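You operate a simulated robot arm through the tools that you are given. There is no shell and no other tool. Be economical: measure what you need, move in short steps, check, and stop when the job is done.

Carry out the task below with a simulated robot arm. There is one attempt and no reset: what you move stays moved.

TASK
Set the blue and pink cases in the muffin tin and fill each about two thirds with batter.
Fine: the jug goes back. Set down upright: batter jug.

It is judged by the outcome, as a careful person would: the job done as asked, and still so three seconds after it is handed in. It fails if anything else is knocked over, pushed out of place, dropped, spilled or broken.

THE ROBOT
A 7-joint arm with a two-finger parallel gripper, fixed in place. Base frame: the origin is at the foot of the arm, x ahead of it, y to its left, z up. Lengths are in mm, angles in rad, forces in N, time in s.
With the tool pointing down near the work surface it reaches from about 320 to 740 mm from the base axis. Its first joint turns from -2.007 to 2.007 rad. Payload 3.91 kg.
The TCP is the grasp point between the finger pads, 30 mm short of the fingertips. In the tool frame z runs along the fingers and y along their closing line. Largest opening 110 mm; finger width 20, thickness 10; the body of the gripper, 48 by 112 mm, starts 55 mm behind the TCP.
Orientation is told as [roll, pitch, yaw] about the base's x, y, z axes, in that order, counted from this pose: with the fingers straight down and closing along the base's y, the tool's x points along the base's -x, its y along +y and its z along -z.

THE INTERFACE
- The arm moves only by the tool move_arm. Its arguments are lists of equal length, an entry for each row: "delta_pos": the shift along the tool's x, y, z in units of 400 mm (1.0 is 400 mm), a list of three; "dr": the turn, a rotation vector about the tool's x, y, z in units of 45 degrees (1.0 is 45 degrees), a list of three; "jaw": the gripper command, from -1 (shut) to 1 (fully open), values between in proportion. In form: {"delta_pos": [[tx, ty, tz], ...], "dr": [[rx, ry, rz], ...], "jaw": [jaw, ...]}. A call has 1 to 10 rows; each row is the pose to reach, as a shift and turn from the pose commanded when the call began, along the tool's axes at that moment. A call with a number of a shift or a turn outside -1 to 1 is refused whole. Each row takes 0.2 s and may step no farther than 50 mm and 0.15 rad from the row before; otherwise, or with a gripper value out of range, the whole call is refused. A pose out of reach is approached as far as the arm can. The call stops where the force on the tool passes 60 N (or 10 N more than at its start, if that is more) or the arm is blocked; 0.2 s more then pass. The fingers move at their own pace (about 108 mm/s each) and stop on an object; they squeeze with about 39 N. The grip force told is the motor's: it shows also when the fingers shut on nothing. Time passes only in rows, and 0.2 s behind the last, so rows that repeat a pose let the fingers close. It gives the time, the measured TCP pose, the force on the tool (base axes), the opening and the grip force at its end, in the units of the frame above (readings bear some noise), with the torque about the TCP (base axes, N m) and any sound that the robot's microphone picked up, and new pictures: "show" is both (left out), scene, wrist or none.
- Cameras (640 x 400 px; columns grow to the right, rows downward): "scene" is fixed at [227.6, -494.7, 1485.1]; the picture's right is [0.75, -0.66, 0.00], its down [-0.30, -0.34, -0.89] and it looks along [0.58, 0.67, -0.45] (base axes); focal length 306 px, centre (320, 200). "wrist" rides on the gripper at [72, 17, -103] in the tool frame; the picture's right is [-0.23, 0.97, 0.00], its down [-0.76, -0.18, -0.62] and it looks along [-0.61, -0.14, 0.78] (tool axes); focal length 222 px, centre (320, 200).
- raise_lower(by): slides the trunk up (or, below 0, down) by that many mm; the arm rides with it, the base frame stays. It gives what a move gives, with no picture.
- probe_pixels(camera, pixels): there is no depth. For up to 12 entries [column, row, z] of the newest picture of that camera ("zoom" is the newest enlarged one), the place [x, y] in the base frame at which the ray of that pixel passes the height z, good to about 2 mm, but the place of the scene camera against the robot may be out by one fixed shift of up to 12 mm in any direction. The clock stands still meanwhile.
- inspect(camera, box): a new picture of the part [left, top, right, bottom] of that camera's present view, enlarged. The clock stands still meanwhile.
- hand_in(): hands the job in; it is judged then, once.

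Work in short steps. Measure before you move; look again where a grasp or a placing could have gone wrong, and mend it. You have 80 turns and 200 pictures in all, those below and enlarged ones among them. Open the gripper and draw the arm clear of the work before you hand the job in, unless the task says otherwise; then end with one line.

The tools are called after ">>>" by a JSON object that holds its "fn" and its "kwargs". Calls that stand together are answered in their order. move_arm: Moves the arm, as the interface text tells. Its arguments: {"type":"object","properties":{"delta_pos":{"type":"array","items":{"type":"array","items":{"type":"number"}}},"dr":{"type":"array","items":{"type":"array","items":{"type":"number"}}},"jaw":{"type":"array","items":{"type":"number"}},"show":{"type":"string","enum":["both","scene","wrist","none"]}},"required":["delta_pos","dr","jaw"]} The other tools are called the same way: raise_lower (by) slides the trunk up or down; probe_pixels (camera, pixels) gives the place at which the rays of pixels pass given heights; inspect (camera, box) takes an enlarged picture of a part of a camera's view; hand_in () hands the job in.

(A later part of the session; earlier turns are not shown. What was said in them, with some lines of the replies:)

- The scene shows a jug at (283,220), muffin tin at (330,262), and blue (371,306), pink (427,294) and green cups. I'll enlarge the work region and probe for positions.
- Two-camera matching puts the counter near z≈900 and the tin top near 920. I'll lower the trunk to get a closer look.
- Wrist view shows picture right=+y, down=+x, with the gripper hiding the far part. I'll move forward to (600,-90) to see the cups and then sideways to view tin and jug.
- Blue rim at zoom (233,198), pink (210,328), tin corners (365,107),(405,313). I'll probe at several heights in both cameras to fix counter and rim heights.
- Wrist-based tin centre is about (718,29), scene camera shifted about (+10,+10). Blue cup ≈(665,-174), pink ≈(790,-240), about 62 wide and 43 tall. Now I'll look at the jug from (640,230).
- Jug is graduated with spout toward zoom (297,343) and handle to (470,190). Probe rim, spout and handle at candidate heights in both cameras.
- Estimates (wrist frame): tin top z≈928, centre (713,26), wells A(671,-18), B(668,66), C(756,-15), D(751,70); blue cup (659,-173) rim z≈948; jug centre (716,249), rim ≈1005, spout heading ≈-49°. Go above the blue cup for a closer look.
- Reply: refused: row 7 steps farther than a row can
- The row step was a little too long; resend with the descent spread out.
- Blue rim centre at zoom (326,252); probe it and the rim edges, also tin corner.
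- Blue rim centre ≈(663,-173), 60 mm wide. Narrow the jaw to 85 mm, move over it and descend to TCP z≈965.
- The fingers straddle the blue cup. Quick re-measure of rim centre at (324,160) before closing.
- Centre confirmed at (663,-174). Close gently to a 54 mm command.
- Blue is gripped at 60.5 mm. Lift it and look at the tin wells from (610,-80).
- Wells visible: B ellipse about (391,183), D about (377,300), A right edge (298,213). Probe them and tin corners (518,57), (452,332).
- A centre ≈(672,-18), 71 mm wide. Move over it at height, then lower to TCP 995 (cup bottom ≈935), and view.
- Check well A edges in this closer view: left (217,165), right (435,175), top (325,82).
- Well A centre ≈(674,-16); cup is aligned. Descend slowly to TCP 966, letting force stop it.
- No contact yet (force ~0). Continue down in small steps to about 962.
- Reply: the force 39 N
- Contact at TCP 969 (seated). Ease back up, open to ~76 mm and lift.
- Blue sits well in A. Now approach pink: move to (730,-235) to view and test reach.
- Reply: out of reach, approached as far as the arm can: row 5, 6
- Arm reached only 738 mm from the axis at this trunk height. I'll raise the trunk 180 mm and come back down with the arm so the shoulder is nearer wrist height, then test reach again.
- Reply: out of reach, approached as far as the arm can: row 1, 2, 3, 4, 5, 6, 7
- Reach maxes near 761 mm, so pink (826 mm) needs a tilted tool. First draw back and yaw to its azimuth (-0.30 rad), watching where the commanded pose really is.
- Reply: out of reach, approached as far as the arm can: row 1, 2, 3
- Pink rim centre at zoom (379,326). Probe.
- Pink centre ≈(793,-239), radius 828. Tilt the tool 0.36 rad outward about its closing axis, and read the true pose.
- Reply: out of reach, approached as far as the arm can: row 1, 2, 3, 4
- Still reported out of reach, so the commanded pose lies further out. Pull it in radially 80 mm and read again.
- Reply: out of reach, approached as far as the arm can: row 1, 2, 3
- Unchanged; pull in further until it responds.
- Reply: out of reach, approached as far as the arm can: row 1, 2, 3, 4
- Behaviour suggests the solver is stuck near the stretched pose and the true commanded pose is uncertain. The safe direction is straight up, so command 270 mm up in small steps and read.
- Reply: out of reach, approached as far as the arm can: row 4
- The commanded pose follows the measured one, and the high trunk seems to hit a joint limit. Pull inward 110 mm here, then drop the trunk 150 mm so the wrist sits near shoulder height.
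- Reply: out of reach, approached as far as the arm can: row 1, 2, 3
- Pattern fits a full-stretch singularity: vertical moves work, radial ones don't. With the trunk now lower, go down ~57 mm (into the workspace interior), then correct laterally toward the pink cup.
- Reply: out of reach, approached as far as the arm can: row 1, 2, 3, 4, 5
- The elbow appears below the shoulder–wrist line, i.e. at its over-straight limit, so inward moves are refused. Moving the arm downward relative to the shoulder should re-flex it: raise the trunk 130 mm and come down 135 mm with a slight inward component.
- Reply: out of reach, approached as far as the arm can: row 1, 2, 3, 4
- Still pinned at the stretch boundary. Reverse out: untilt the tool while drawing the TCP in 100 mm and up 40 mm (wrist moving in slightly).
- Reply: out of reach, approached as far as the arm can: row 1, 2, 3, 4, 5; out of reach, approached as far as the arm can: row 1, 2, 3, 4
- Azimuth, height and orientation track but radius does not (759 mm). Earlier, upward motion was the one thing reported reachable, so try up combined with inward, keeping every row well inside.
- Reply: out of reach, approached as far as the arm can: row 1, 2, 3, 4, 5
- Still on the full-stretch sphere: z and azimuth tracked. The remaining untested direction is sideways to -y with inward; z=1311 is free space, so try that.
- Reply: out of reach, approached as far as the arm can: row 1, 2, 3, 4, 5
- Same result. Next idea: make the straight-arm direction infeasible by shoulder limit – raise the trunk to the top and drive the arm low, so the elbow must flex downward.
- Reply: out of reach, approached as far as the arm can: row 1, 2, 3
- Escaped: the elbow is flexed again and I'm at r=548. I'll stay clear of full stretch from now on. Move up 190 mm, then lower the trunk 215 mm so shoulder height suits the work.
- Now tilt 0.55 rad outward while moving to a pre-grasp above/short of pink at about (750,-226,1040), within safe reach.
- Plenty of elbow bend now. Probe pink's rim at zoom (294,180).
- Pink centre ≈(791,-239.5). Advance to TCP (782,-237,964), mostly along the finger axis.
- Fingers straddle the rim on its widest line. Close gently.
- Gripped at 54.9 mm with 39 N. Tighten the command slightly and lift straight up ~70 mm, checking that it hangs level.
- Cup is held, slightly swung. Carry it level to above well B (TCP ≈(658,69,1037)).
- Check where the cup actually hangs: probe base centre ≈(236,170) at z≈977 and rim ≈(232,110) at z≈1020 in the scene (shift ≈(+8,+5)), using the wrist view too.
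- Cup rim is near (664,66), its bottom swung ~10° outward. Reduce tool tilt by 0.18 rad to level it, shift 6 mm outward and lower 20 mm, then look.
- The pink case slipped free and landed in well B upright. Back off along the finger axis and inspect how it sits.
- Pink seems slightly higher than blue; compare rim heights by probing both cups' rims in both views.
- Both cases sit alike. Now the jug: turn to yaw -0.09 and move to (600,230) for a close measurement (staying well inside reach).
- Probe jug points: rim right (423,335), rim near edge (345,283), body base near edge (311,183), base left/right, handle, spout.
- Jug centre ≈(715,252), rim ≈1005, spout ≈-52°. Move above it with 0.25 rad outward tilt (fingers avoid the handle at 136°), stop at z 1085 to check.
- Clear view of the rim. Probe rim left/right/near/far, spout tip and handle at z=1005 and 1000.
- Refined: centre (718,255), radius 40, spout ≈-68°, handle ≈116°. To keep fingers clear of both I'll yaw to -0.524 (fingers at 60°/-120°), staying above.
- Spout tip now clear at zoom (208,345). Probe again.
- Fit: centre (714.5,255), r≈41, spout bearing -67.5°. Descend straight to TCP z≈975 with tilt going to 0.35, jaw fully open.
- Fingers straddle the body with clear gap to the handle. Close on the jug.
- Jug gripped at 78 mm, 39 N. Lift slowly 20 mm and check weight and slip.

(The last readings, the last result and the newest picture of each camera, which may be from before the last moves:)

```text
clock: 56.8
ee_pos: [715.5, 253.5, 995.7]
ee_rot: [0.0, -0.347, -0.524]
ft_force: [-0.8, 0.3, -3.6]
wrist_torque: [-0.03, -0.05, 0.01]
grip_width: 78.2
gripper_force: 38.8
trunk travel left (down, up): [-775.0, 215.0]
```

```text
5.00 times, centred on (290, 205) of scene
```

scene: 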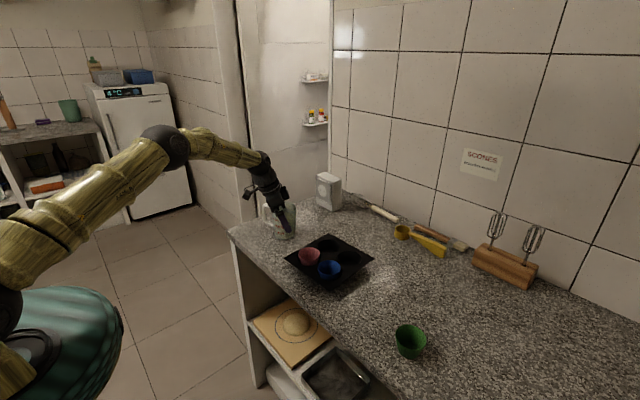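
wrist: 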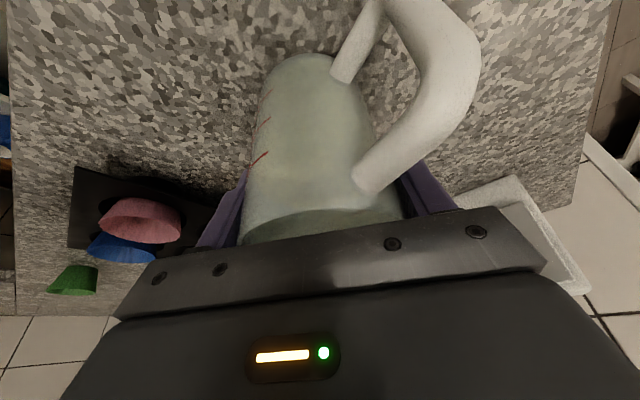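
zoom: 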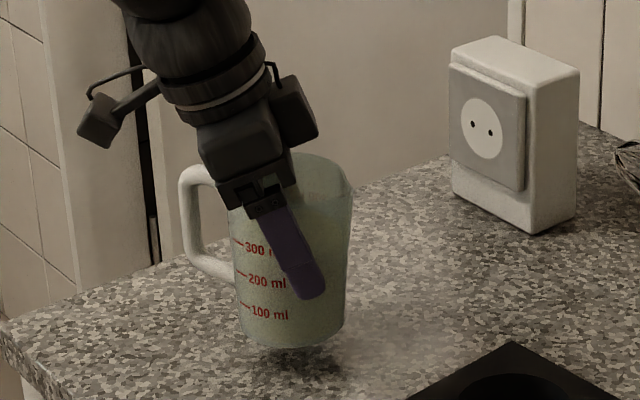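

Jug lifted cleanly (≈3.6 N). Raise to z≈1060 and carry it smoothly to the pouring spot beside pink (TCP ≈(639,127)).

>>> {"fn": "move_arm", "kwargs": {"delta_pos": [[-0.015, 0, -0.04], [-0.035, 0, -0.095], [-0.0547, -0.03, -0.15], [-0.053, -0.08, -0.151], [-0.052, -0.14, -0.151], [-0.051, -0.2, -0.152], [-0.05, -0.26, -0.152], [-0.048, -0.32, -0.153], [-0.047, -0.355, -0.153], [-0.047, -0.3695, -0.153]], "dr": [[0, 0, 0], [0, 0, 0], [0, 0, 0], [0, 0, 0], [0, 0, 0], [0, 0, 0], [0, 0, 0], [0, 0, 0], [0, 0, 0], [0, 0, 0]], "jaw": [0, 0, 0, 0, 0, 0, 0, 0, 0, 0], "show": "both"}}

>>> {"fn": "inspect", "kwargs": {"camera": "scene", "box": [260, 195, 380, 295]}}

```text
clock: 59.0
ee_pos: [638.6, 127.3, 1060.6]
ee_rot: [0.001, -0.348, -0.523]
ft_force: [-0.5, 0.8, -3.5]
wrist_torque: [-0.05, -0.01, 0.02]
grip_width: 78.3
gripper_force: 39.3
trunk travel left (down, up): [-775.0, 215.0]
```

scene: 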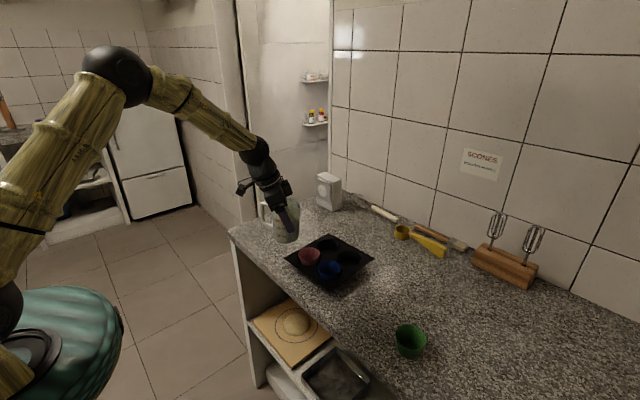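
wrist: 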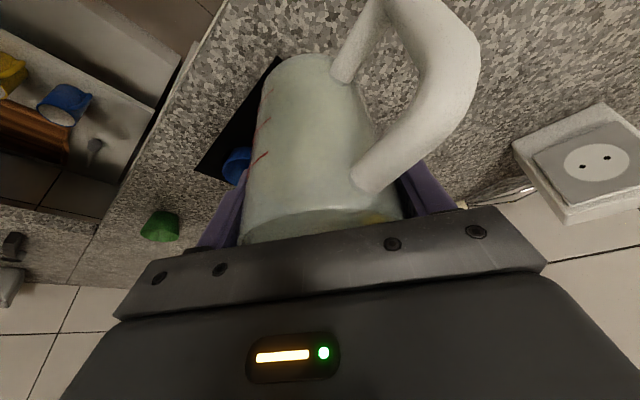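

```text
4.00 times, centred on (320, 245) of scene
```

zoom: 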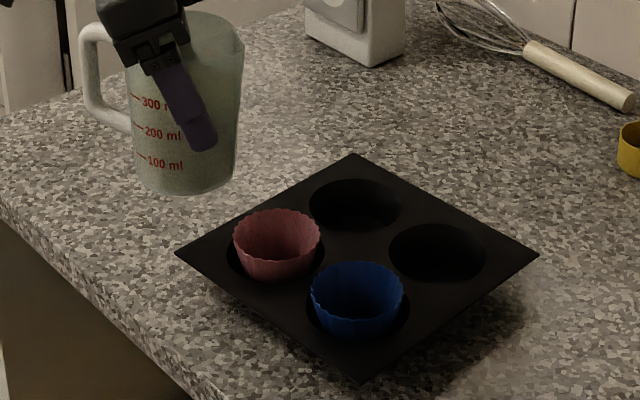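

Jug in place upstream of pink. Begin tilting toward the spout by 0.35 rad (below pouring threshold), then look.

>>> {"fn": "move_arm", "kwargs": {"delta_pos": [[0, 0, 0], [0, 0, 0], [0, 0, 0], [0, 0, 0], [0, 0, 0]], "dr": [[-0.055, 0.076, 0.02], [-0.11, 0.152, 0.04], [-0.182, 0.253, 0.066], [-0.255, 0.354, 0.093], [-0.255, 0.354, 0.093]], "jaw": [0, 0, 0, 0, 0], "show": "wrist"}}

>>> {"fn": "inspect", "kwargs": {"camera": "scene", "box": [260, 195, 380, 295]}}

```text
clock: 60.2
ee_pos: [639.2, 127.2, 1058.3]
ee_rot: [0.21, -0.065, -0.567]
ft_force: [-0.5, -0.4, -4.1]
wrist_torque: [-0.04, -0.06, -0.02]
grip_width: 78.4
gripper_force: 38.9
trunk travel left (down, up): [-775.0, 215.0]
```

wrist: 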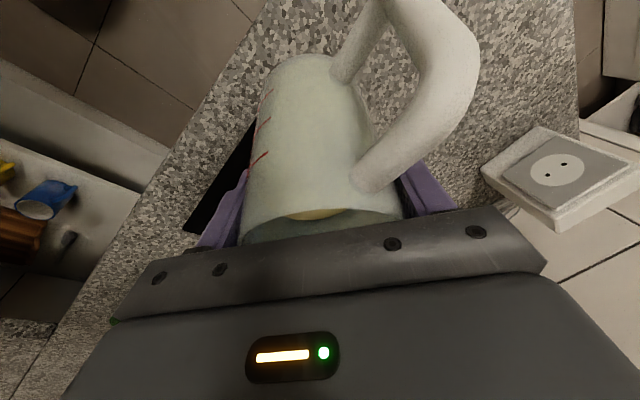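

```text
4.00 times, centred on (320, 245) of scene
```

zoom: 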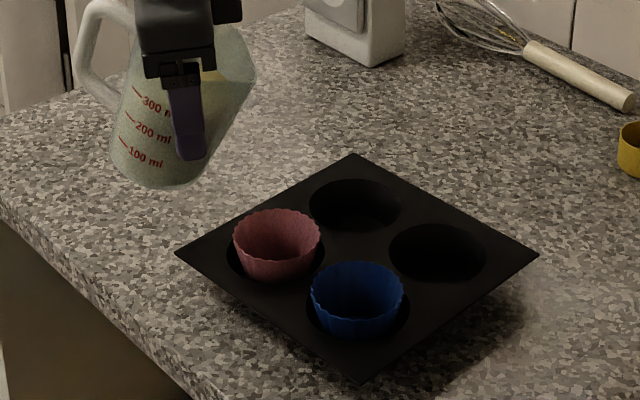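

Tilt works. Check lip location: rightmost tip at zoom (256,76), expected z≈1067.

>>> {"fn": "probe_pixels", "kwargs": {"camera": "zoom", "pixels": [[256, 76, 1067], [256, 76, 1060], [278, 222, 952], [357, 275, 952]]}}

```text
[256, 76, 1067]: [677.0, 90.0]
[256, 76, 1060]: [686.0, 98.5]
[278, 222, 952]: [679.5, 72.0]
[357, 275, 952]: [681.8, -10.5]
```

Lip is about over pink's near half, good for a stream with slight throw. Lower 16 mm and tilt to 0.50 rad, watching for flow.

>>> {"fn": "move_arm", "kwargs": {"delta_pos": [[0.0026, -0.0084, 0.039], [0.0026, -0.0084, 0.039], [0.0026, -0.0084, 0.039], [0.0026, -0.0084, 0.039]], "dr": [[0, 0, 0], [-0.055, 0.076, 0.02], [-0.109, 0.152, 0.04], [-0.109, 0.152, 0.04]], "jaw": [0, 0, 0, 0], "show": "none"}}

>>> {"fn": "inspect", "kwargs": {"camera": "scene", "box": [260, 195, 380, 295]}}

```text
clock: 61.2
ee_pos: [639.3, 127.4, 1043.0]
ee_rot: [0.297, 0.059, -0.568]
ft_force: [0.8, 0.2, -4.2]
wrist_torque: [-0.09, -0.04, 0.02]
grip_width: 78.1
gripper_force: 38.8
trunk travel left (down, up): [-775.0, 215.0]
```

```text
4.00 times, centred on (320, 245) of scene
```

zoom: 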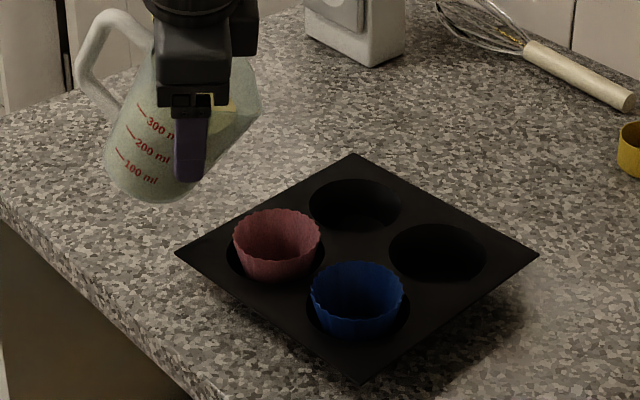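

No flow yet at 0.50 rad. Compare lip (262,110) with pink's centre (277,236).

>>> {"fn": "probe_pixels", "kwargs": {"camera": "zoom", "pixels": [[262, 110, 1042], [262, 110, 1048], [277, 236, 952], [357, 290, 952]]}}

```text
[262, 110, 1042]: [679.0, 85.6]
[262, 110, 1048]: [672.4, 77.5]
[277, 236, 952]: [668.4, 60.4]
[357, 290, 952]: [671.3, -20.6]
```

By scene measure the lip is ~15 mm upstream of pink's centre, by kinematics about over it; shift 5 mm toward it and tilt to 0.60 rad.

>>> {"fn": "move_arm", "kwargs": {"delta_pos": [[-0.0025, -0.0126, -0.004], [-0.0025, -0.0126, -0.004], [-0.0025, -0.0126, -0.004]], "dr": [[-0.036, 0.05, 0.013], [-0.073, 0.101, 0.0265], [-0.073, 0.101, 0.0265]], "jaw": [0, 0, 0], "show": "none"}}

>>> {"fn": "inspect", "kwargs": {"camera": "scene", "box": [270, 200, 360, 275]}}

```text
clock: 62.0
ee_pos: [637.7, 120.6, 1041.7]
ee_rot: [0.353, 0.141, -0.562]
ft_force: [-0.1, -0.5, -4.0]
wrist_torque: [-0.11, -0.04, 0.03]
grip_width: 78.2
gripper_force: 39.0
trunk travel left (down, up): [-775.0, 215.0]
```

```text
5.33 times, centred on (315, 238) of scene
```

zoom: 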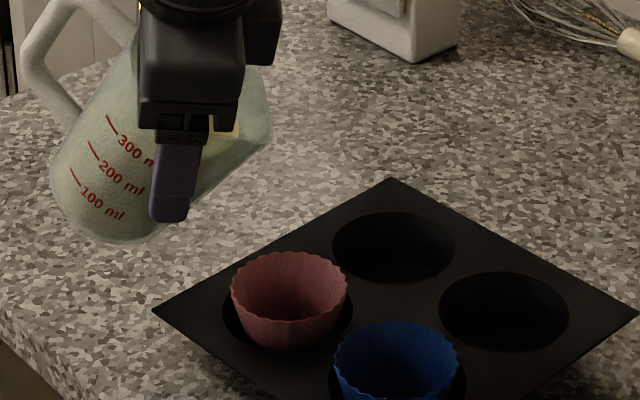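

No flow yet; the batter line nears the lip. Tilt to 0.66.

>>> {"fn": "move_arm", "kwargs": {"delta_pos": [[0, 0, 0], [0, 0, 0], [0, 0, 0]], "dr": [[-0.022, 0.03, 0.008], [-0.044, 0.061, 0.016], [-0.044, 0.061, 0.016]], "jaw": [0, 0, 0], "show": "none"}}

>>> {"fn": "inspect", "kwargs": {"camera": "scene", "box": [270, 200, 360, 275]}}

```text
clock: 62.8
ee_pos: [637.9, 122.2, 1043.3]
ee_rot: [0.389, 0.189, -0.557]
ft_force: [-0.3, -0.5, -4.5]
wrist_torque: [-0.08, -0.05, 0.03]
grip_width: 78.1
gripper_force: 39.0
trunk travel left (down, up): [-775.0, 215.0]
```

```text
5.33 times, centred on (315, 238) of scene
```

zoom: 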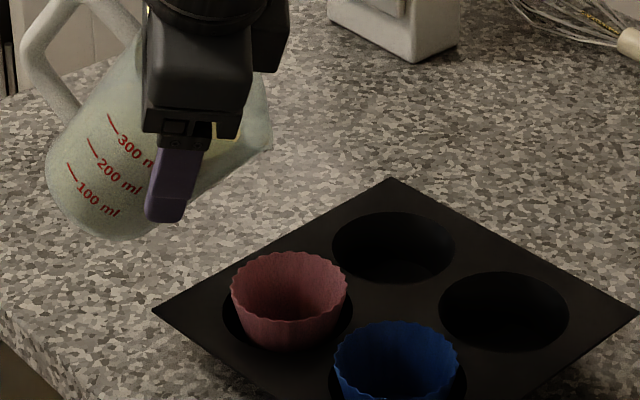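

Still none. Tilt to 0.73.

>>> {"fn": "move_arm", "kwargs": {"delta_pos": [[0, 0, 0], [0, 0, 0], [0, 0, 0]], "dr": [[-0.025, 0.035, 0.009], [-0.051, 0.071, 0.0186], [-0.051, 0.071, 0.0186]], "jaw": [0, 0, 0], "show": "none"}}

>>> {"fn": "inspect", "kwargs": {"camera": "scene", "box": [270, 200, 360, 275]}}

```text
clock: 63.6
ee_pos: [637.0, 123.2, 1043.1]
ee_rot: [0.432, 0.248, -0.548]
ft_force: [-0.1, 0.0, -4.6]
wrist_torque: [-0.1, -0.06, -0.01]
grip_width: 78.0
gripper_force: 38.9
trunk travel left (down, up): [-775.0, 215.0]
```

```text
5.33 times, centred on (315, 238) of scene
```

zoom: 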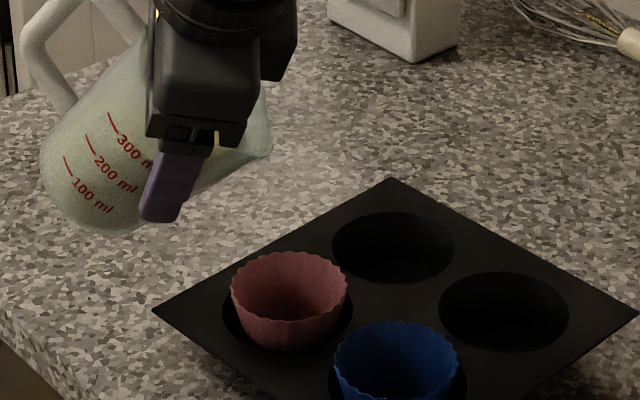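

No flow at 0.73 yet. Since flow self-limits with angle, take two small steps (0.79, then 0.84) with a look after each.

>>> {"fn": "move_arm", "kwargs": {"delta_pos": [[0, 0, 0], [0, 0, 0], [0, 0, 0]], "dr": [[-0.022, 0.03, 0.008], [-0.044, 0.061, 0.016], [-0.044, 0.061, 0.016]], "jaw": [0, 0, 0], "show": "none"}}

>>> {"fn": "inspect", "kwargs": {"camera": "scene", "box": [270, 200, 360, 275]}}

>>> {"fn": "move_arm", "kwargs": {"delta_pos": [[0, 0, 0], [0, 0, 0], [0, 0, 0]], "dr": [[-0.018, 0.025, 0.007], [-0.036, 0.05, 0.013], [-0.036, 0.05, 0.013]], "jaw": [0, 0, 0], "show": "none"}}

>>> {"fn": "inspect", "kwargs": {"camera": "scene", "box": [270, 200, 360, 275]}}

```text
clock: 64.4
ee_pos: [635.8, 123.2, 1043.4]
ee_rot: [0.469, 0.293, -0.537]
ft_force: [-0.4, -0.9, -4.8]
wrist_torque: [-0.08, 0.01, -0.02]
grip_width: 77.9
gripper_force: 38.8
trunk travel left (down, up): [-775.0, 215.0]
```

```text
5.33 times, centred on (315, 238) of scene
```

zoom: 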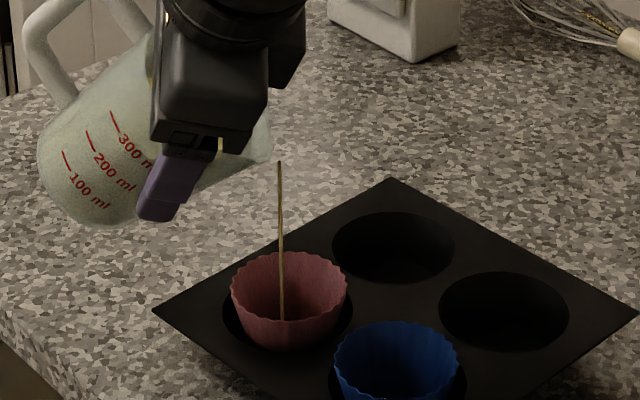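

```text
clock: 65.2
ee_pos: [635.7, 121.7, 1043.1]
ee_rot: [0.501, 0.335, -0.526]
ft_force: [0.3, -0.3, -4.0]
wrist_torque: [-0.11, -0.02, -0.02]
grip_width: 78.1
gripper_force: 38.9
trunk travel left (down, up): [-775.0, 215.0]
```

```text
5.33 times, centred on (315, 238) of scene
```

zoom: 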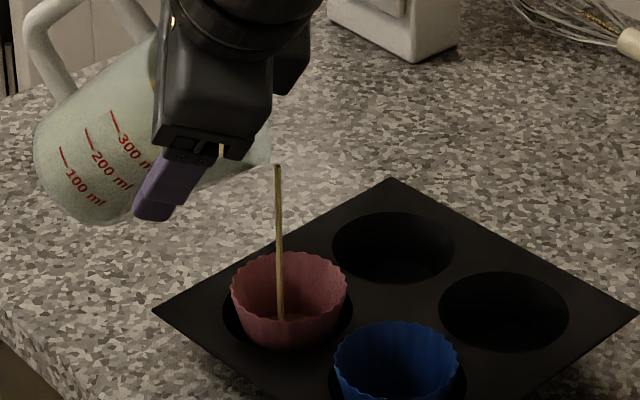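

Stream lands inside pink. Hold for ~1 s and watch the level.

>>> {"fn": "move_arm", "kwargs": {"delta_pos": [[0, 0, 0], [0, 0, 0], [0, 0, 0], [0, 0, 0], [0, 0, 0]], "dr": [[0, 0, 0], [0, 0, 0], [0, 0, 0], [0, 0, 0], [0, 0, 0]], "jaw": [0, 0, 0, 0, 0], "show": "none"}}

>>> {"fn": "inspect", "kwargs": {"camera": "scene", "box": [285, 225, 345, 275]}}

>>> {"fn": "move_arm", "kwargs": {"delta_pos": [[0, 0, 0], [0, 0, 0], [0, 0, 0]], "dr": [[-0.015, 0.02, 0.005], [-0.022, 0.03, 0.008], [-0.022, 0.03, 0.008]], "jaw": [0, 0, 0], "show": "none"}}

>>> {"fn": "inspect", "kwargs": {"camera": "scene", "box": [285, 225, 345, 275]}}

```text
clock: 66.4
ee_pos: [635.9, 122.1, 1042.1]
ee_rot: [0.499, 0.334, -0.528]
ft_force: [-0.3, -0.3, -4.0]
wrist_torque: [-0.11, -0.04, 0.0]
grip_width: 78.0
gripper_force: 38.8
trunk travel left (down, up): [-775.0, 215.0]
```

```text
8.00 times, centred on (315, 250) of scene
```

zoom: 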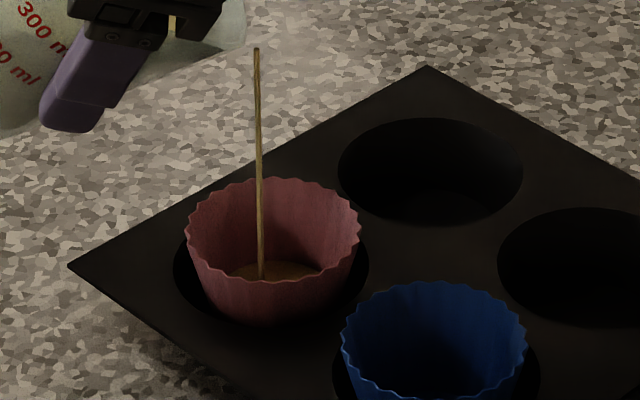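

```text
clock: 67.2
ee_pos: [636.8, 124.1, 1042.0]
ee_rot: [0.52, 0.358, -0.523]
ft_force: [0.4, -0.3, -3.5]
wrist_torque: [-0.09, -0.04, 0.02]
grip_width: 77.9
gripper_force: 38.5
trunk travel left (down, up): [-775.0, 215.0]
```

```text
8.00 times, centred on (315, 250) of scene
```

zoom: 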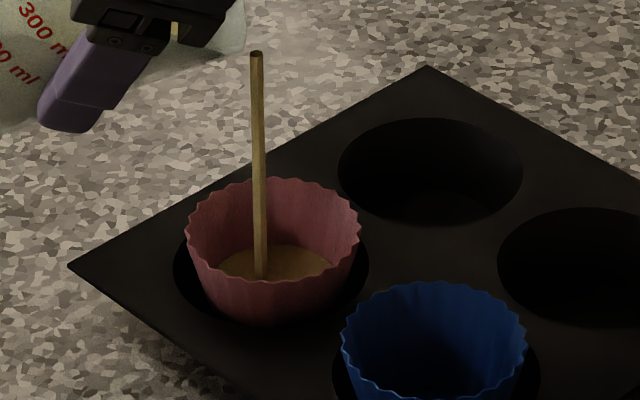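

Pink is about one third full (surface back edge row 243; two thirds ≈ row 209). Hold ~0.8 s more and look.

>>> {"fn": "move_arm", "kwargs": {"delta_pos": [[0, 0, 0], [0, 0, 0], [0, 0, 0]], "dr": [[0, 0, 0], [0, 0, 0], [0, 0, 0]], "jaw": [0, 0, 0], "show": "none"}}

>>> {"fn": "inspect", "kwargs": {"camera": "scene", "box": [285, 225, 345, 275]}}

```text
clock: 68.0
ee_pos: [636.5, 122.8, 1042.2]
ee_rot: [0.52, 0.357, -0.521]
ft_force: [-0.7, -0.4, -2.7]
wrist_torque: [-0.11, -0.06, 0.03]
grip_width: 77.9
gripper_force: 39.5
trunk travel left (down, up): [-775.0, 215.0]
```

```text
8.00 times, centred on (315, 250) of scene
```

zoom: 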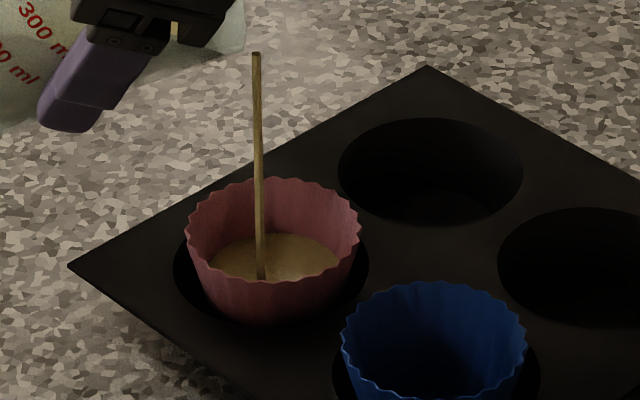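

Level row 233, flow slowing. Tilt another 0.03 rad for ~0.8 s and look.

>>> {"fn": "move_arm", "kwargs": {"delta_pos": [[0, 0, 0], [0, 0, 0], [0, 0, 0]], "dr": [[-0.015, 0.02, 0.005], [-0.022, 0.03, 0.008], [-0.022, 0.03, 0.008]], "jaw": [0, 0, 0], "show": "none"}}

>>> {"fn": "inspect", "kwargs": {"camera": "scene", "box": [285, 225, 345, 275]}}

```text
clock: 68.8
ee_pos: [639.0, 123.0, 1042.3]
ee_rot: [0.539, 0.382, -0.516]
ft_force: [0.3, -0.3, -4.1]
wrist_torque: [-0.09, -0.04, 0.01]
grip_width: 78.1
gripper_force: 39.3
trunk travel left (down, up): [-775.0, 215.0]
```

```text
8.00 times, centred on (315, 250) of scene
```

zoom: 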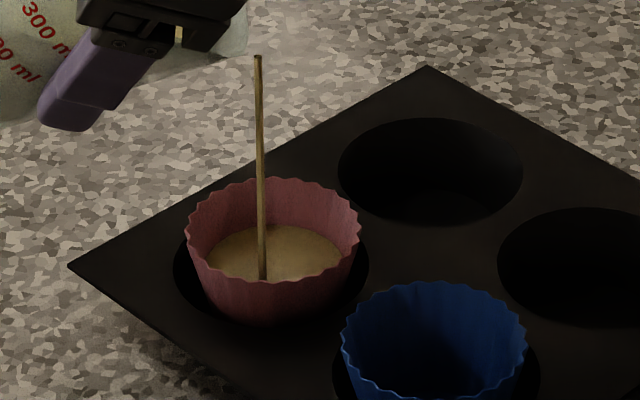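

Row ~225 (~half). Add 0.03 rad for ~1.2 s, then tilt back 0.27 rad to stop, with looks at both.

>>> {"fn": "move_arm", "kwargs": {"delta_pos": [[0, 0, 0], [0, 0, 0], [0, 0, 0], [0, 0, 0], [0, 0, 0]], "dr": [[-0.015, 0.02, 0.005], [-0.022, 0.03, 0.008], [-0.022, 0.03, 0.008], [-0.022, 0.03, 0.008], [-0.022, 0.03, 0.008]], "jaw": [0, 0, 0, 0, 0], "show": "none"}}

>>> {"fn": "inspect", "kwargs": {"camera": "scene", "box": [285, 225, 345, 275]}}

>>> {"fn": "move_arm", "kwargs": {"delta_pos": [[0, 0, 0], [0, 0, 0], [0, 0, 0]], "dr": [[0.1, -0.139, -0.036], [0.197, -0.273, -0.0715], [0.197, -0.273, -0.0715]], "jaw": [0, 0, 0], "show": "none"}}

>>> {"fn": "inspect", "kwargs": {"camera": "scene", "box": [285, 225, 345, 275]}}

```text
clock: 70.0
ee_pos: [637.2, 123.8, 1041.3]
ee_rot: [0.56, 0.407, -0.509]
ft_force: [-0.3, 0.4, -3.4]
wrist_torque: [-0.1, -0.03, 0.0]
grip_width: 78.1
gripper_force: 39.0
trunk travel left (down, up): [-775.0, 215.0]
```

```text
8.00 times, centred on (315, 250) of scene
```

zoom: 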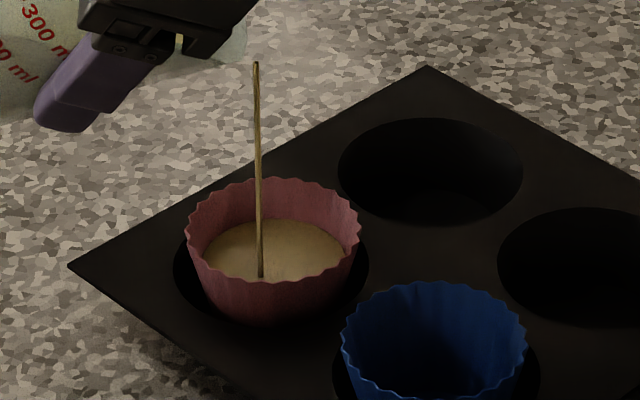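

```text
clock: 70.8
ee_pos: [637.5, 121.1, 1042.2]
ee_rot: [0.389, 0.187, -0.558]
ft_force: [0.4, -0.1, -3.7]
wrist_torque: [-0.06, -0.03, -0.01]
grip_width: 77.6
gripper_force: 39.1
trunk travel left (down, up): [-775.0, 215.0]
```

```text
8.00 times, centred on (315, 250) of scene
```

zoom: 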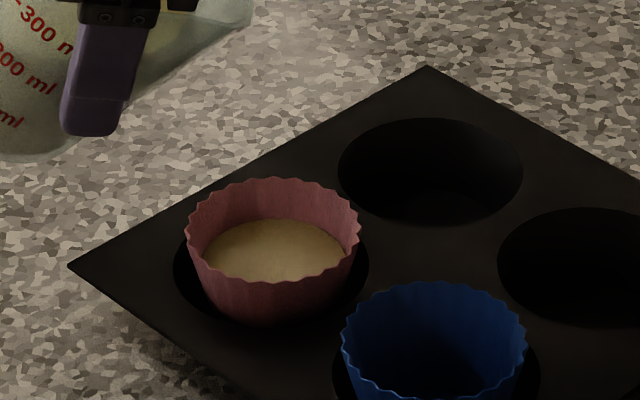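

Pink is ~60–66 % full; a brief top-up (to 0.96 rad for ~0.8 s, then back) brings it to two thirds. Then shift the jug to blue (+8,-84) while still below pouring tilt.

>>> {"fn": "move_arm", "kwargs": {"delta_pos": [[0, 0, 0], [0, 0, 0], [0, 0, 0], [0, 0, 0], [0, 0, 0], [0, 0, 0], [0, 0, 0], [0, 0, 0], [0, 0, 0]], "dr": [[-0.073, 0.101, 0.0265], [-0.146, 0.202, 0.053], [-0.218, 0.303, 0.08], [-0.218, 0.303, 0.08], [-0.218, 0.303, 0.08], [-0.218, 0.303, 0.08], [-0.146, 0.202, 0.053], [-0.073, 0.101, 0.0265], [0, 0, 0]], "jaw": [0, 0, 0, 0, 0, 0, 0, 0, 0], "show": "none"}}

>>> {"fn": "inspect", "kwargs": {"camera": "scene", "box": [285, 225, 345, 275]}}

>>> {"fn": "move_arm", "kwargs": {"delta_pos": [[-0.015, -0.018, -0.01], [-0.045, -0.052, -0.031], [-0.08, -0.093, -0.055], [-0.112, -0.13, -0.077], [-0.1257, -0.1463, -0.086], [-0.1257, -0.1463, -0.086]], "dr": [[0, 0, 0], [0, 0, 0], [0, 0, 0], [0, 0, 0], [0, 0, 0], [0, 0, 0]], "jaw": [0, 0, 0, 0, 0, 0], "show": "none"}}

>>> {"fn": "inspect", "kwargs": {"camera": "scene", "box": [280, 210, 370, 285]}}

```text
clock: 72.8
ee_pos: [637.7, 122.4, 1042.4]
ee_rot: [0.388, 0.186, -0.56]
ft_force: [0.0, -0.3, -3.5]
wrist_torque: [-0.06, -0.02, -0.01]
grip_width: 78.0
gripper_force: 39.1
trunk travel left (down, up): [-775.0, 215.0]
```

```text
8.00 times, centred on (315, 250) of scene
```

zoom: 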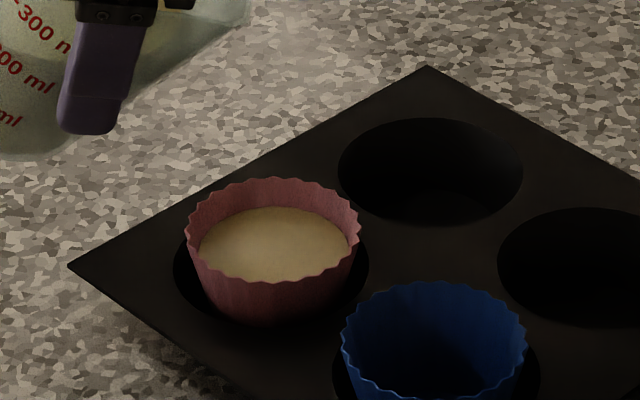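

```text
clock: 74.2
ee_pos: [643.9, 37.7, 1042.2]
ee_rot: [0.391, 0.188, -0.558]
ft_force: [-0.1, 0.3, -4.3]
wrist_torque: [-0.05, -0.02, 0.04]
grip_width: 77.7
gripper_force: 39.2
trunk travel left (down, up): [-775.0, 215.0]
```

```text
5.33 times, centred on (325, 248) of scene
```

zoom: 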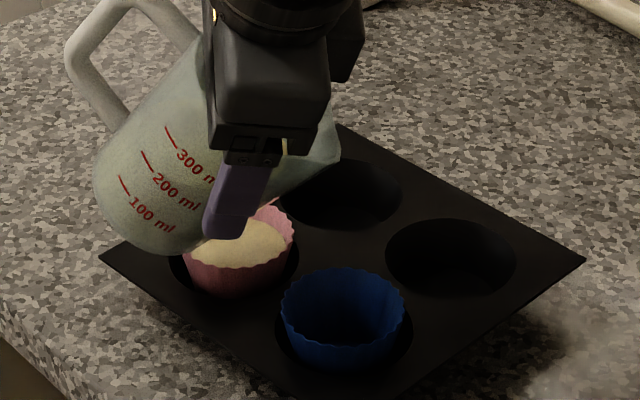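

Pink now ~70 % – good. Jug is positioned for blue. Tilt to 0.94, then 1.00 rad, looking after each.

>>> {"fn": "move_arm", "kwargs": {"delta_pos": [[0, 0, 0], [0, 0, 0], [0, 0, 0], [0, 0, 0]], "dr": [[-0.073, 0.101, 0.0265], [-0.146, 0.202, 0.053], [-0.204, 0.283, 0.074], [-0.218, 0.303, 0.08]], "jaw": [0, 0, 0, 0], "show": "none"}}

>>> {"fn": "inspect", "kwargs": {"camera": "scene", "box": [300, 235, 360, 285]}}

>>> {"fn": "move_arm", "kwargs": {"delta_pos": [[0, 0, 0], [0, 0, 0], [0, 0, 0]], "dr": [[-0.022, 0.03, 0.008], [-0.029, 0.04, 0.0106], [-0.029, 0.04, 0.0106]], "jaw": [0, 0, 0], "show": "none"}}

>>> {"fn": "inspect", "kwargs": {"camera": "scene", "box": [300, 235, 360, 285]}}

```text
clock: 75.2
ee_pos: [645.0, 38.6, 1042.0]
ee_rot: [0.579, 0.429, -0.498]
ft_force: [-0.7, 0.8, -3.7]
wrist_torque: [-0.06, -0.03, -0.02]
grip_width: 78.0
gripper_force: 38.8
trunk travel left (down, up): [-775.0, 215.0]
```

```text
8.00 times, centred on (330, 260) of scene
```

zoom: 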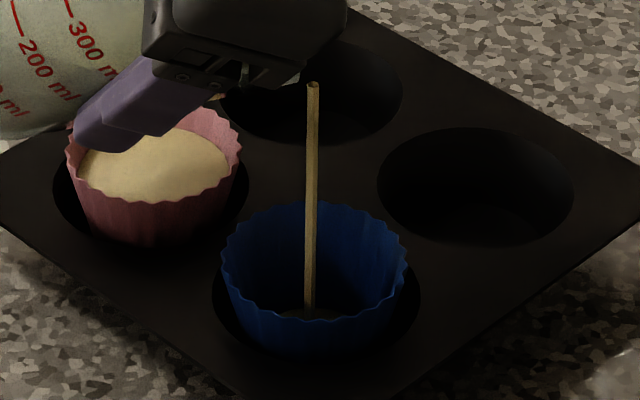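

```text
clock: 76.0
ee_pos: [643.9, 37.8, 1042.3]
ee_rot: [0.607, 0.459, -0.49]
ft_force: [-0.9, -0.4, -3.1]
wrist_torque: [-0.05, -0.03, 0.02]
grip_width: 77.5
gripper_force: 39.5
trunk travel left (down, up): [-775.0, 215.0]
```

```text
8.00 times, centred on (330, 260) of scene
```

zoom: 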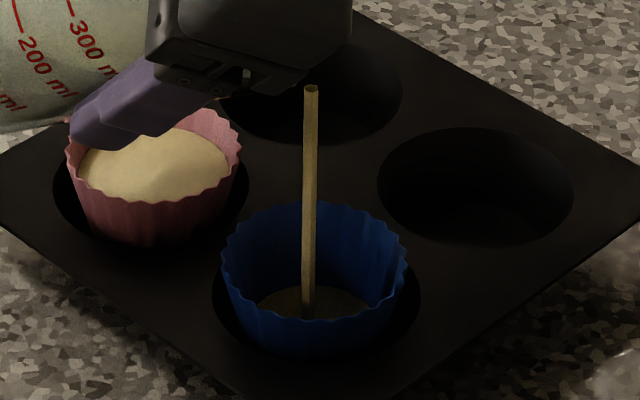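

Blue filling; surface back edge row 287, target ≈232. Hold 0.8 s with +0.02 rad, look, then another +0.03.

>>> {"fn": "move_arm", "kwargs": {"delta_pos": [[0, 0, 0], [0, 0, 0], [0, 0, 0]], "dr": [[-0.015, 0.02, 0.005], [-0.015, 0.02, 0.005], [-0.015, 0.02, 0.005]], "jaw": [0, 0, 0], "show": "none"}}

>>> {"fn": "inspect", "kwargs": {"camera": "scene", "box": [300, 235, 360, 285]}}

>>> {"fn": "move_arm", "kwargs": {"delta_pos": [[0, 0, 0], [0, 0, 0], [0, 0, 0]], "dr": [[-0.015, 0.02, 0.005], [-0.022, 0.03, 0.008], [-0.022, 0.03, 0.008]], "jaw": [0, 0, 0], "show": "none"}}

>>> {"fn": "inspect", "kwargs": {"camera": "scene", "box": [300, 235, 360, 285]}}

```text
clock: 76.8
ee_pos: [644.4, 38.0, 1044.0]
ee_rot: [0.622, 0.474, -0.482]
ft_force: [-0.5, 0.3, -3.0]
wrist_torque: [-0.07, -0.02, 0.02]
grip_width: 77.4
gripper_force: 38.9
trunk travel left (down, up): [-775.0, 215.0]
```

```text
8.00 times, centred on (330, 260) of scene
```

zoom: 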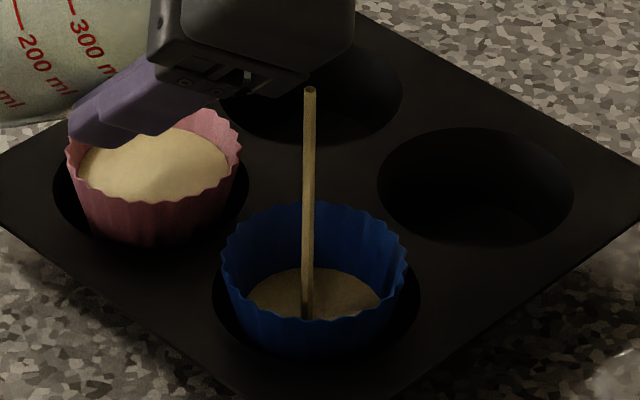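

```text
clock: 77.6
ee_pos: [645.4, 38.8, 1042.8]
ee_rot: [0.644, 0.497, -0.471]
ft_force: [-0.3, 0.1, -3.3]
wrist_torque: [-0.06, -0.03, -0.01]
grip_width: 77.7
gripper_force: 39.0
trunk travel left (down, up): [-775.0, 215.0]
```

```text
8.00 times, centred on (330, 260) of scene
```

zoom: 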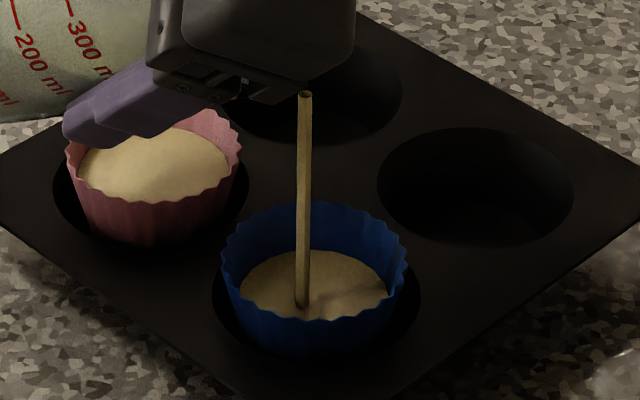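

Row 250 now, rising ~18 px per 0.8 s. Hold 0.6 s more then tilt back 0.4 rad to stop, and look.

>>> {"fn": "move_arm", "kwargs": {"delta_pos": [[0, 0, 0], [0, 0, 0], [0, 0, 0], [0, 0, 0], [0, 0, 0], [0, 0, 0], [0, 0, 0]], "dr": [[0, 0, 0], [0, 0, 0], [0, 0, 0], [0.095, -0.131, -0.034], [0.19, -0.263, -0.069], [0.291, -0.404, -0.106], [0.291, -0.404, -0.106]], "jaw": [0, 0, 0, 0, 0, 0, 0], "show": "none"}}

>>> {"fn": "inspect", "kwargs": {"camera": "scene", "box": [300, 235, 360, 285]}}

```text
clock: 79.2
ee_pos: [643.1, 38.2, 1042.6]
ee_rot: [0.382, 0.178, -0.56]
ft_force: [0.0, 0.3, -2.4]
wrist_torque: [-0.04, -0.05, 0.0]
grip_width: 77.5
gripper_force: 39.4
trunk travel left (down, up): [-775.0, 215.0]
```

```text
8.00 times, centred on (330, 260) of scene
```

zoom: 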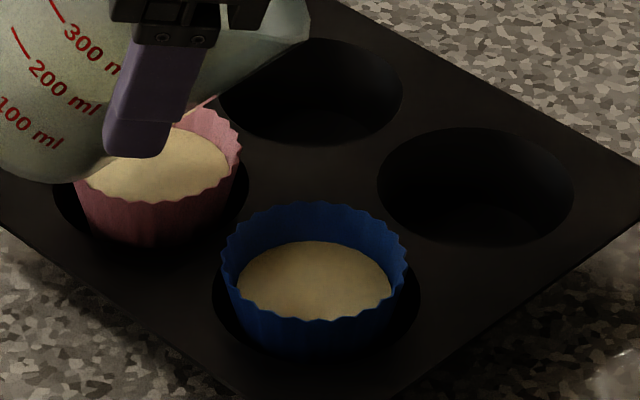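

Blue is ~64 % full, matching pink well. No drips seen. Untilt the jug fully (reverse rotation 0.65 rad).

>>> {"fn": "move_arm", "kwargs": {"delta_pos": [[0, 0, 0], [0, 0, 0], [0, 0, 0], [0, 0, 0], [0, 0, 0], [0, 0, 0]], "dr": [[0.08, -0.111, -0.029], [0.18, -0.249, -0.066], [0.28, -0.387, -0.102], [0.38, -0.526, -0.139], [0.45, -0.622, -0.164], [0.474, -0.656, -0.173]], "jaw": [0, 0, 0, 0, 0, 0], "show": "none"}}

>>> {"fn": "inspect", "kwargs": {"camera": "scene", "box": [270, 195, 390, 295]}}

```text
clock: 80.6
ee_pos: [644.4, 38.2, 1042.8]
ee_rot: [-0.001, -0.35, -0.525]
ft_force: [0.3, 0.7, -3.0]
wrist_torque: [-0.03, 0.01, -0.02]
grip_width: 77.5
gripper_force: 39.1
trunk travel left (down, up): [-775.0, 215.0]
```

```text
4.00 times, centred on (330, 245) of scene
```

zoom: 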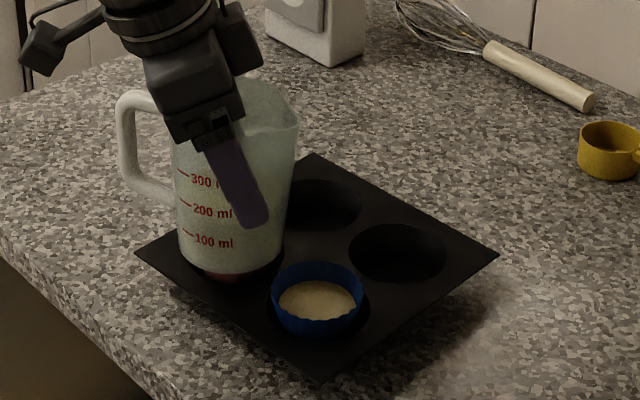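

Jug upright again (orientation as gripped). Raise 18 mm and carry back above its original place (716,254).

>>> {"fn": "move_arm", "kwargs": {"delta_pos": [[-0.0154, 0, -0.0423], [0, 0.05, -0.048], [0.015, 0.12, -0.053], [0.03, 0.2, -0.059], [0.046, 0.28, -0.065], [0.061, 0.36, -0.07], [0.076, 0.44, -0.076], [0.086, 0.51, -0.079], [0.0928, 0.557, -0.0817], [0.0928, 0.557, -0.0817]], "dr": [[0, 0, 0], [0, 0, 0], [0, 0, 0], [0, 0, 0], [0, 0, 0], [0, 0, 0], [0, 0, 0], [0, 0, 0], [0, 0, 0], [0, 0, 0]], "jaw": [0, 0, 0, 0, 0, 0, 0, 0, 0, 0], "show": "none"}}

>>> {"fn": "inspect", "kwargs": {"camera": "scene", "box": [240, 180, 380, 290]}}

```text
clock: 82.8
ee_pos: [715.5, 252.3, 1061.0]
ee_rot: [-0.002, -0.347, -0.526]
ft_force: [0.7, 0.5, -3.3]
wrist_torque: [-0.04, -0.05, 0.01]
grip_width: 77.7
gripper_force: 38.8
trunk travel left (down, up): [-775.0, 215.0]
```

```text
3.64 times, centred on (310, 235) of scene
```

zoom: 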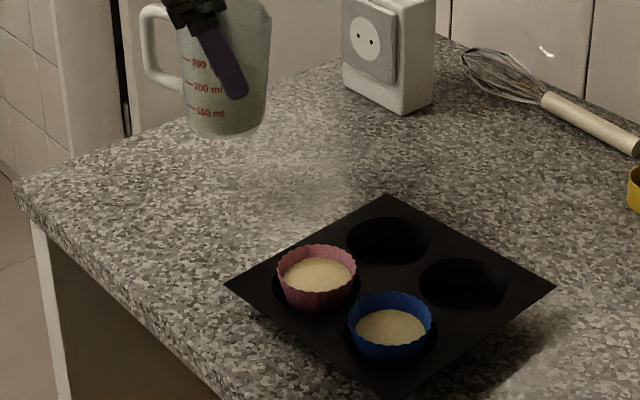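

Both cases look evenly filled, no spills. Lower the jug to its original height (TCP ≈974.5) with small final steps.

>>> {"fn": "move_arm", "kwargs": {"delta_pos": [[0.015, 0.004, 0.041], [0.034, 0.004, 0.094], [0.051, 0.004, 0.14], [0.062, 0.004, 0.17], [0.068, 0.004, 0.187], [0.0715, 0.004, 0.1965], [0.0735, 0.004, 0.202], [0.0735, 0.004, 0.202]], "dr": [[0, 0, 0], [0, 0, 0], [0, 0, 0], [0, 0, 0], [0, 0, 0], [0, 0, 0], [0, 0, 0], [0, 0, 0]], "jaw": [0, 0, 0, 0, 0, 0, 0, 0], "show": "none"}}

>>> {"fn": "inspect", "kwargs": {"camera": "scene", "box": [240, 165, 340, 245]}}

```text
clock: 84.6
ee_pos: [716.5, 256.0, 975.9]
ee_rot: [0.002, -0.352, -0.523]
ft_force: [-2.6, 0.3, 10.3]
wrist_torque: [-0.28, 0.57, -0.08]
grip_width: 77.5
gripper_force: 38.9
trunk travel left (down, up): [-775.0, 215.0]
```

```text
5.00 times, centred on (290, 205) of scene
```

zoom: 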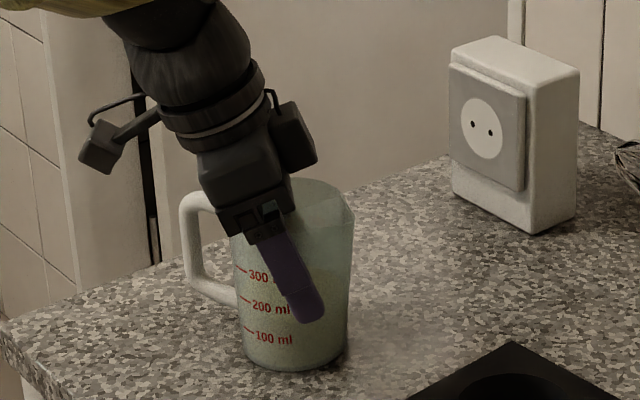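

Jug is on the counter (10 N contact). Open, then rise straight up clear of it.

>>> {"fn": "move_arm", "kwargs": {"delta_pos": [[-0.0008, 0, -0.002], [-0.0008, 0, -0.002], [-0.0008, 0, -0.002], [-0.03, 0, -0.08], [-0.06, 0, -0.165], [-0.095, 0, -0.261]], "dr": [[0, 0, 0], [0, 0, 0], [0, 0, 0], [0, 0, 0], [0, 0, 0], [0, 0, 0]], "jaw": [0.6, 1, 1, 1, 1, 1], "show": "none"}}

>>> {"fn": "inspect", "kwargs": {"camera": "scene", "box": [240, 165, 380, 290]}}

```text
clock: 86.0
ee_pos: [717.1, 259.1, 1087.6]
ee_rot: [0.001, -0.35, -0.523]
ft_force: [0.7, -0.3, 0.6]
wrist_torque: [-0.01, -0.01, 0.02]
grip_width: 110.2
gripper_force: 0.0
trunk travel left (down, up): [-775.0, 215.0]
```

```text
3.20 times, centred on (310, 228) of scene
5 turns are left
```

zoom: 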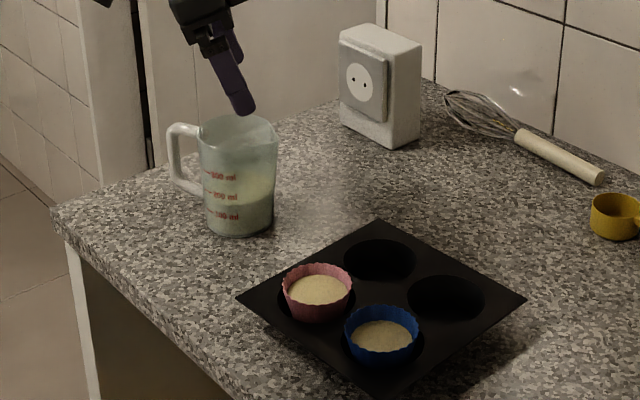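

Jug stands upright in its old spot. Draw the arm back and up, clear of the work, with a final look.

>>> {"fn": "move_arm", "kwargs": {"delta_pos": [[0.02, 0, -0.1], [0.07, -0.02, -0.19], [0.15, -0.04, -0.26], [0.24, -0.06, -0.32], [0.33, -0.08, -0.38]], "dr": [[0, 0, 0], [0, 0, 0], [0, 0, 0], [0, 0, 0], [0, 0, 0]], "jaw": [1, 1, 1, 1, 1], "show": "scene"}}

>>> {"fn": "inspect", "kwargs": {"camera": "scene", "box": [285, 230, 365, 290]}}

```text
clock: 87.2
ee_pos: [545.0, 317.0, 1186.4]
ee_rot: [0.0, -0.35, -0.524]
ft_force: [0.5, 1.0, -0.4]
wrist_torque: [0.02, 0.01, 0.0]
grip_width: 110.1
gripper_force: 0.1
trunk travel left (down, up): [-775.0, 215.0]
```

scene: 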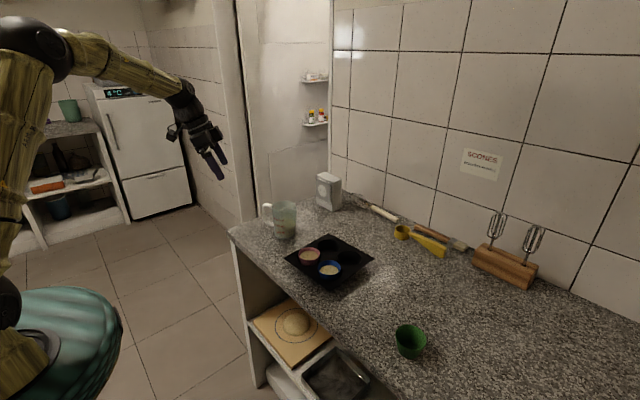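

```text
6.67 times, centred on (325, 260) of scene
4 turns are left
```

zoom: 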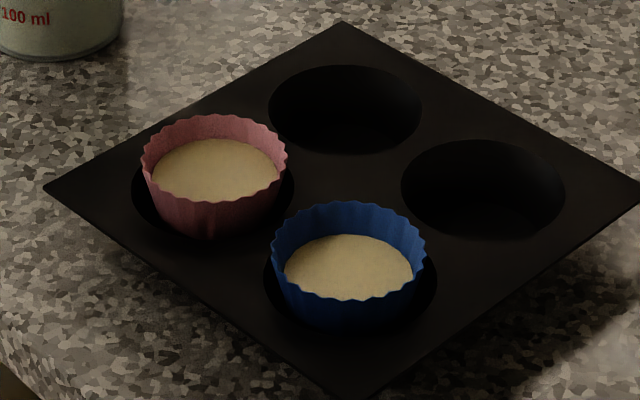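

Both cases sit in the tin about two thirds full, there is no spill, the jug is upright and the arm is clear. Handing in.

>>> {"fn": "hand_in", "kwargs": {}}

```text
The job is handed in.
```

The blue and pink cases are in the muffin tin, each about two thirds full of batter (blue roughly 64%, pink roughly 70%, judged from the pictures); the jug is back upright in its place with no spill seen, though the pink case slipped from the gripper and dropped the last few centimetres into its well, landing upright.
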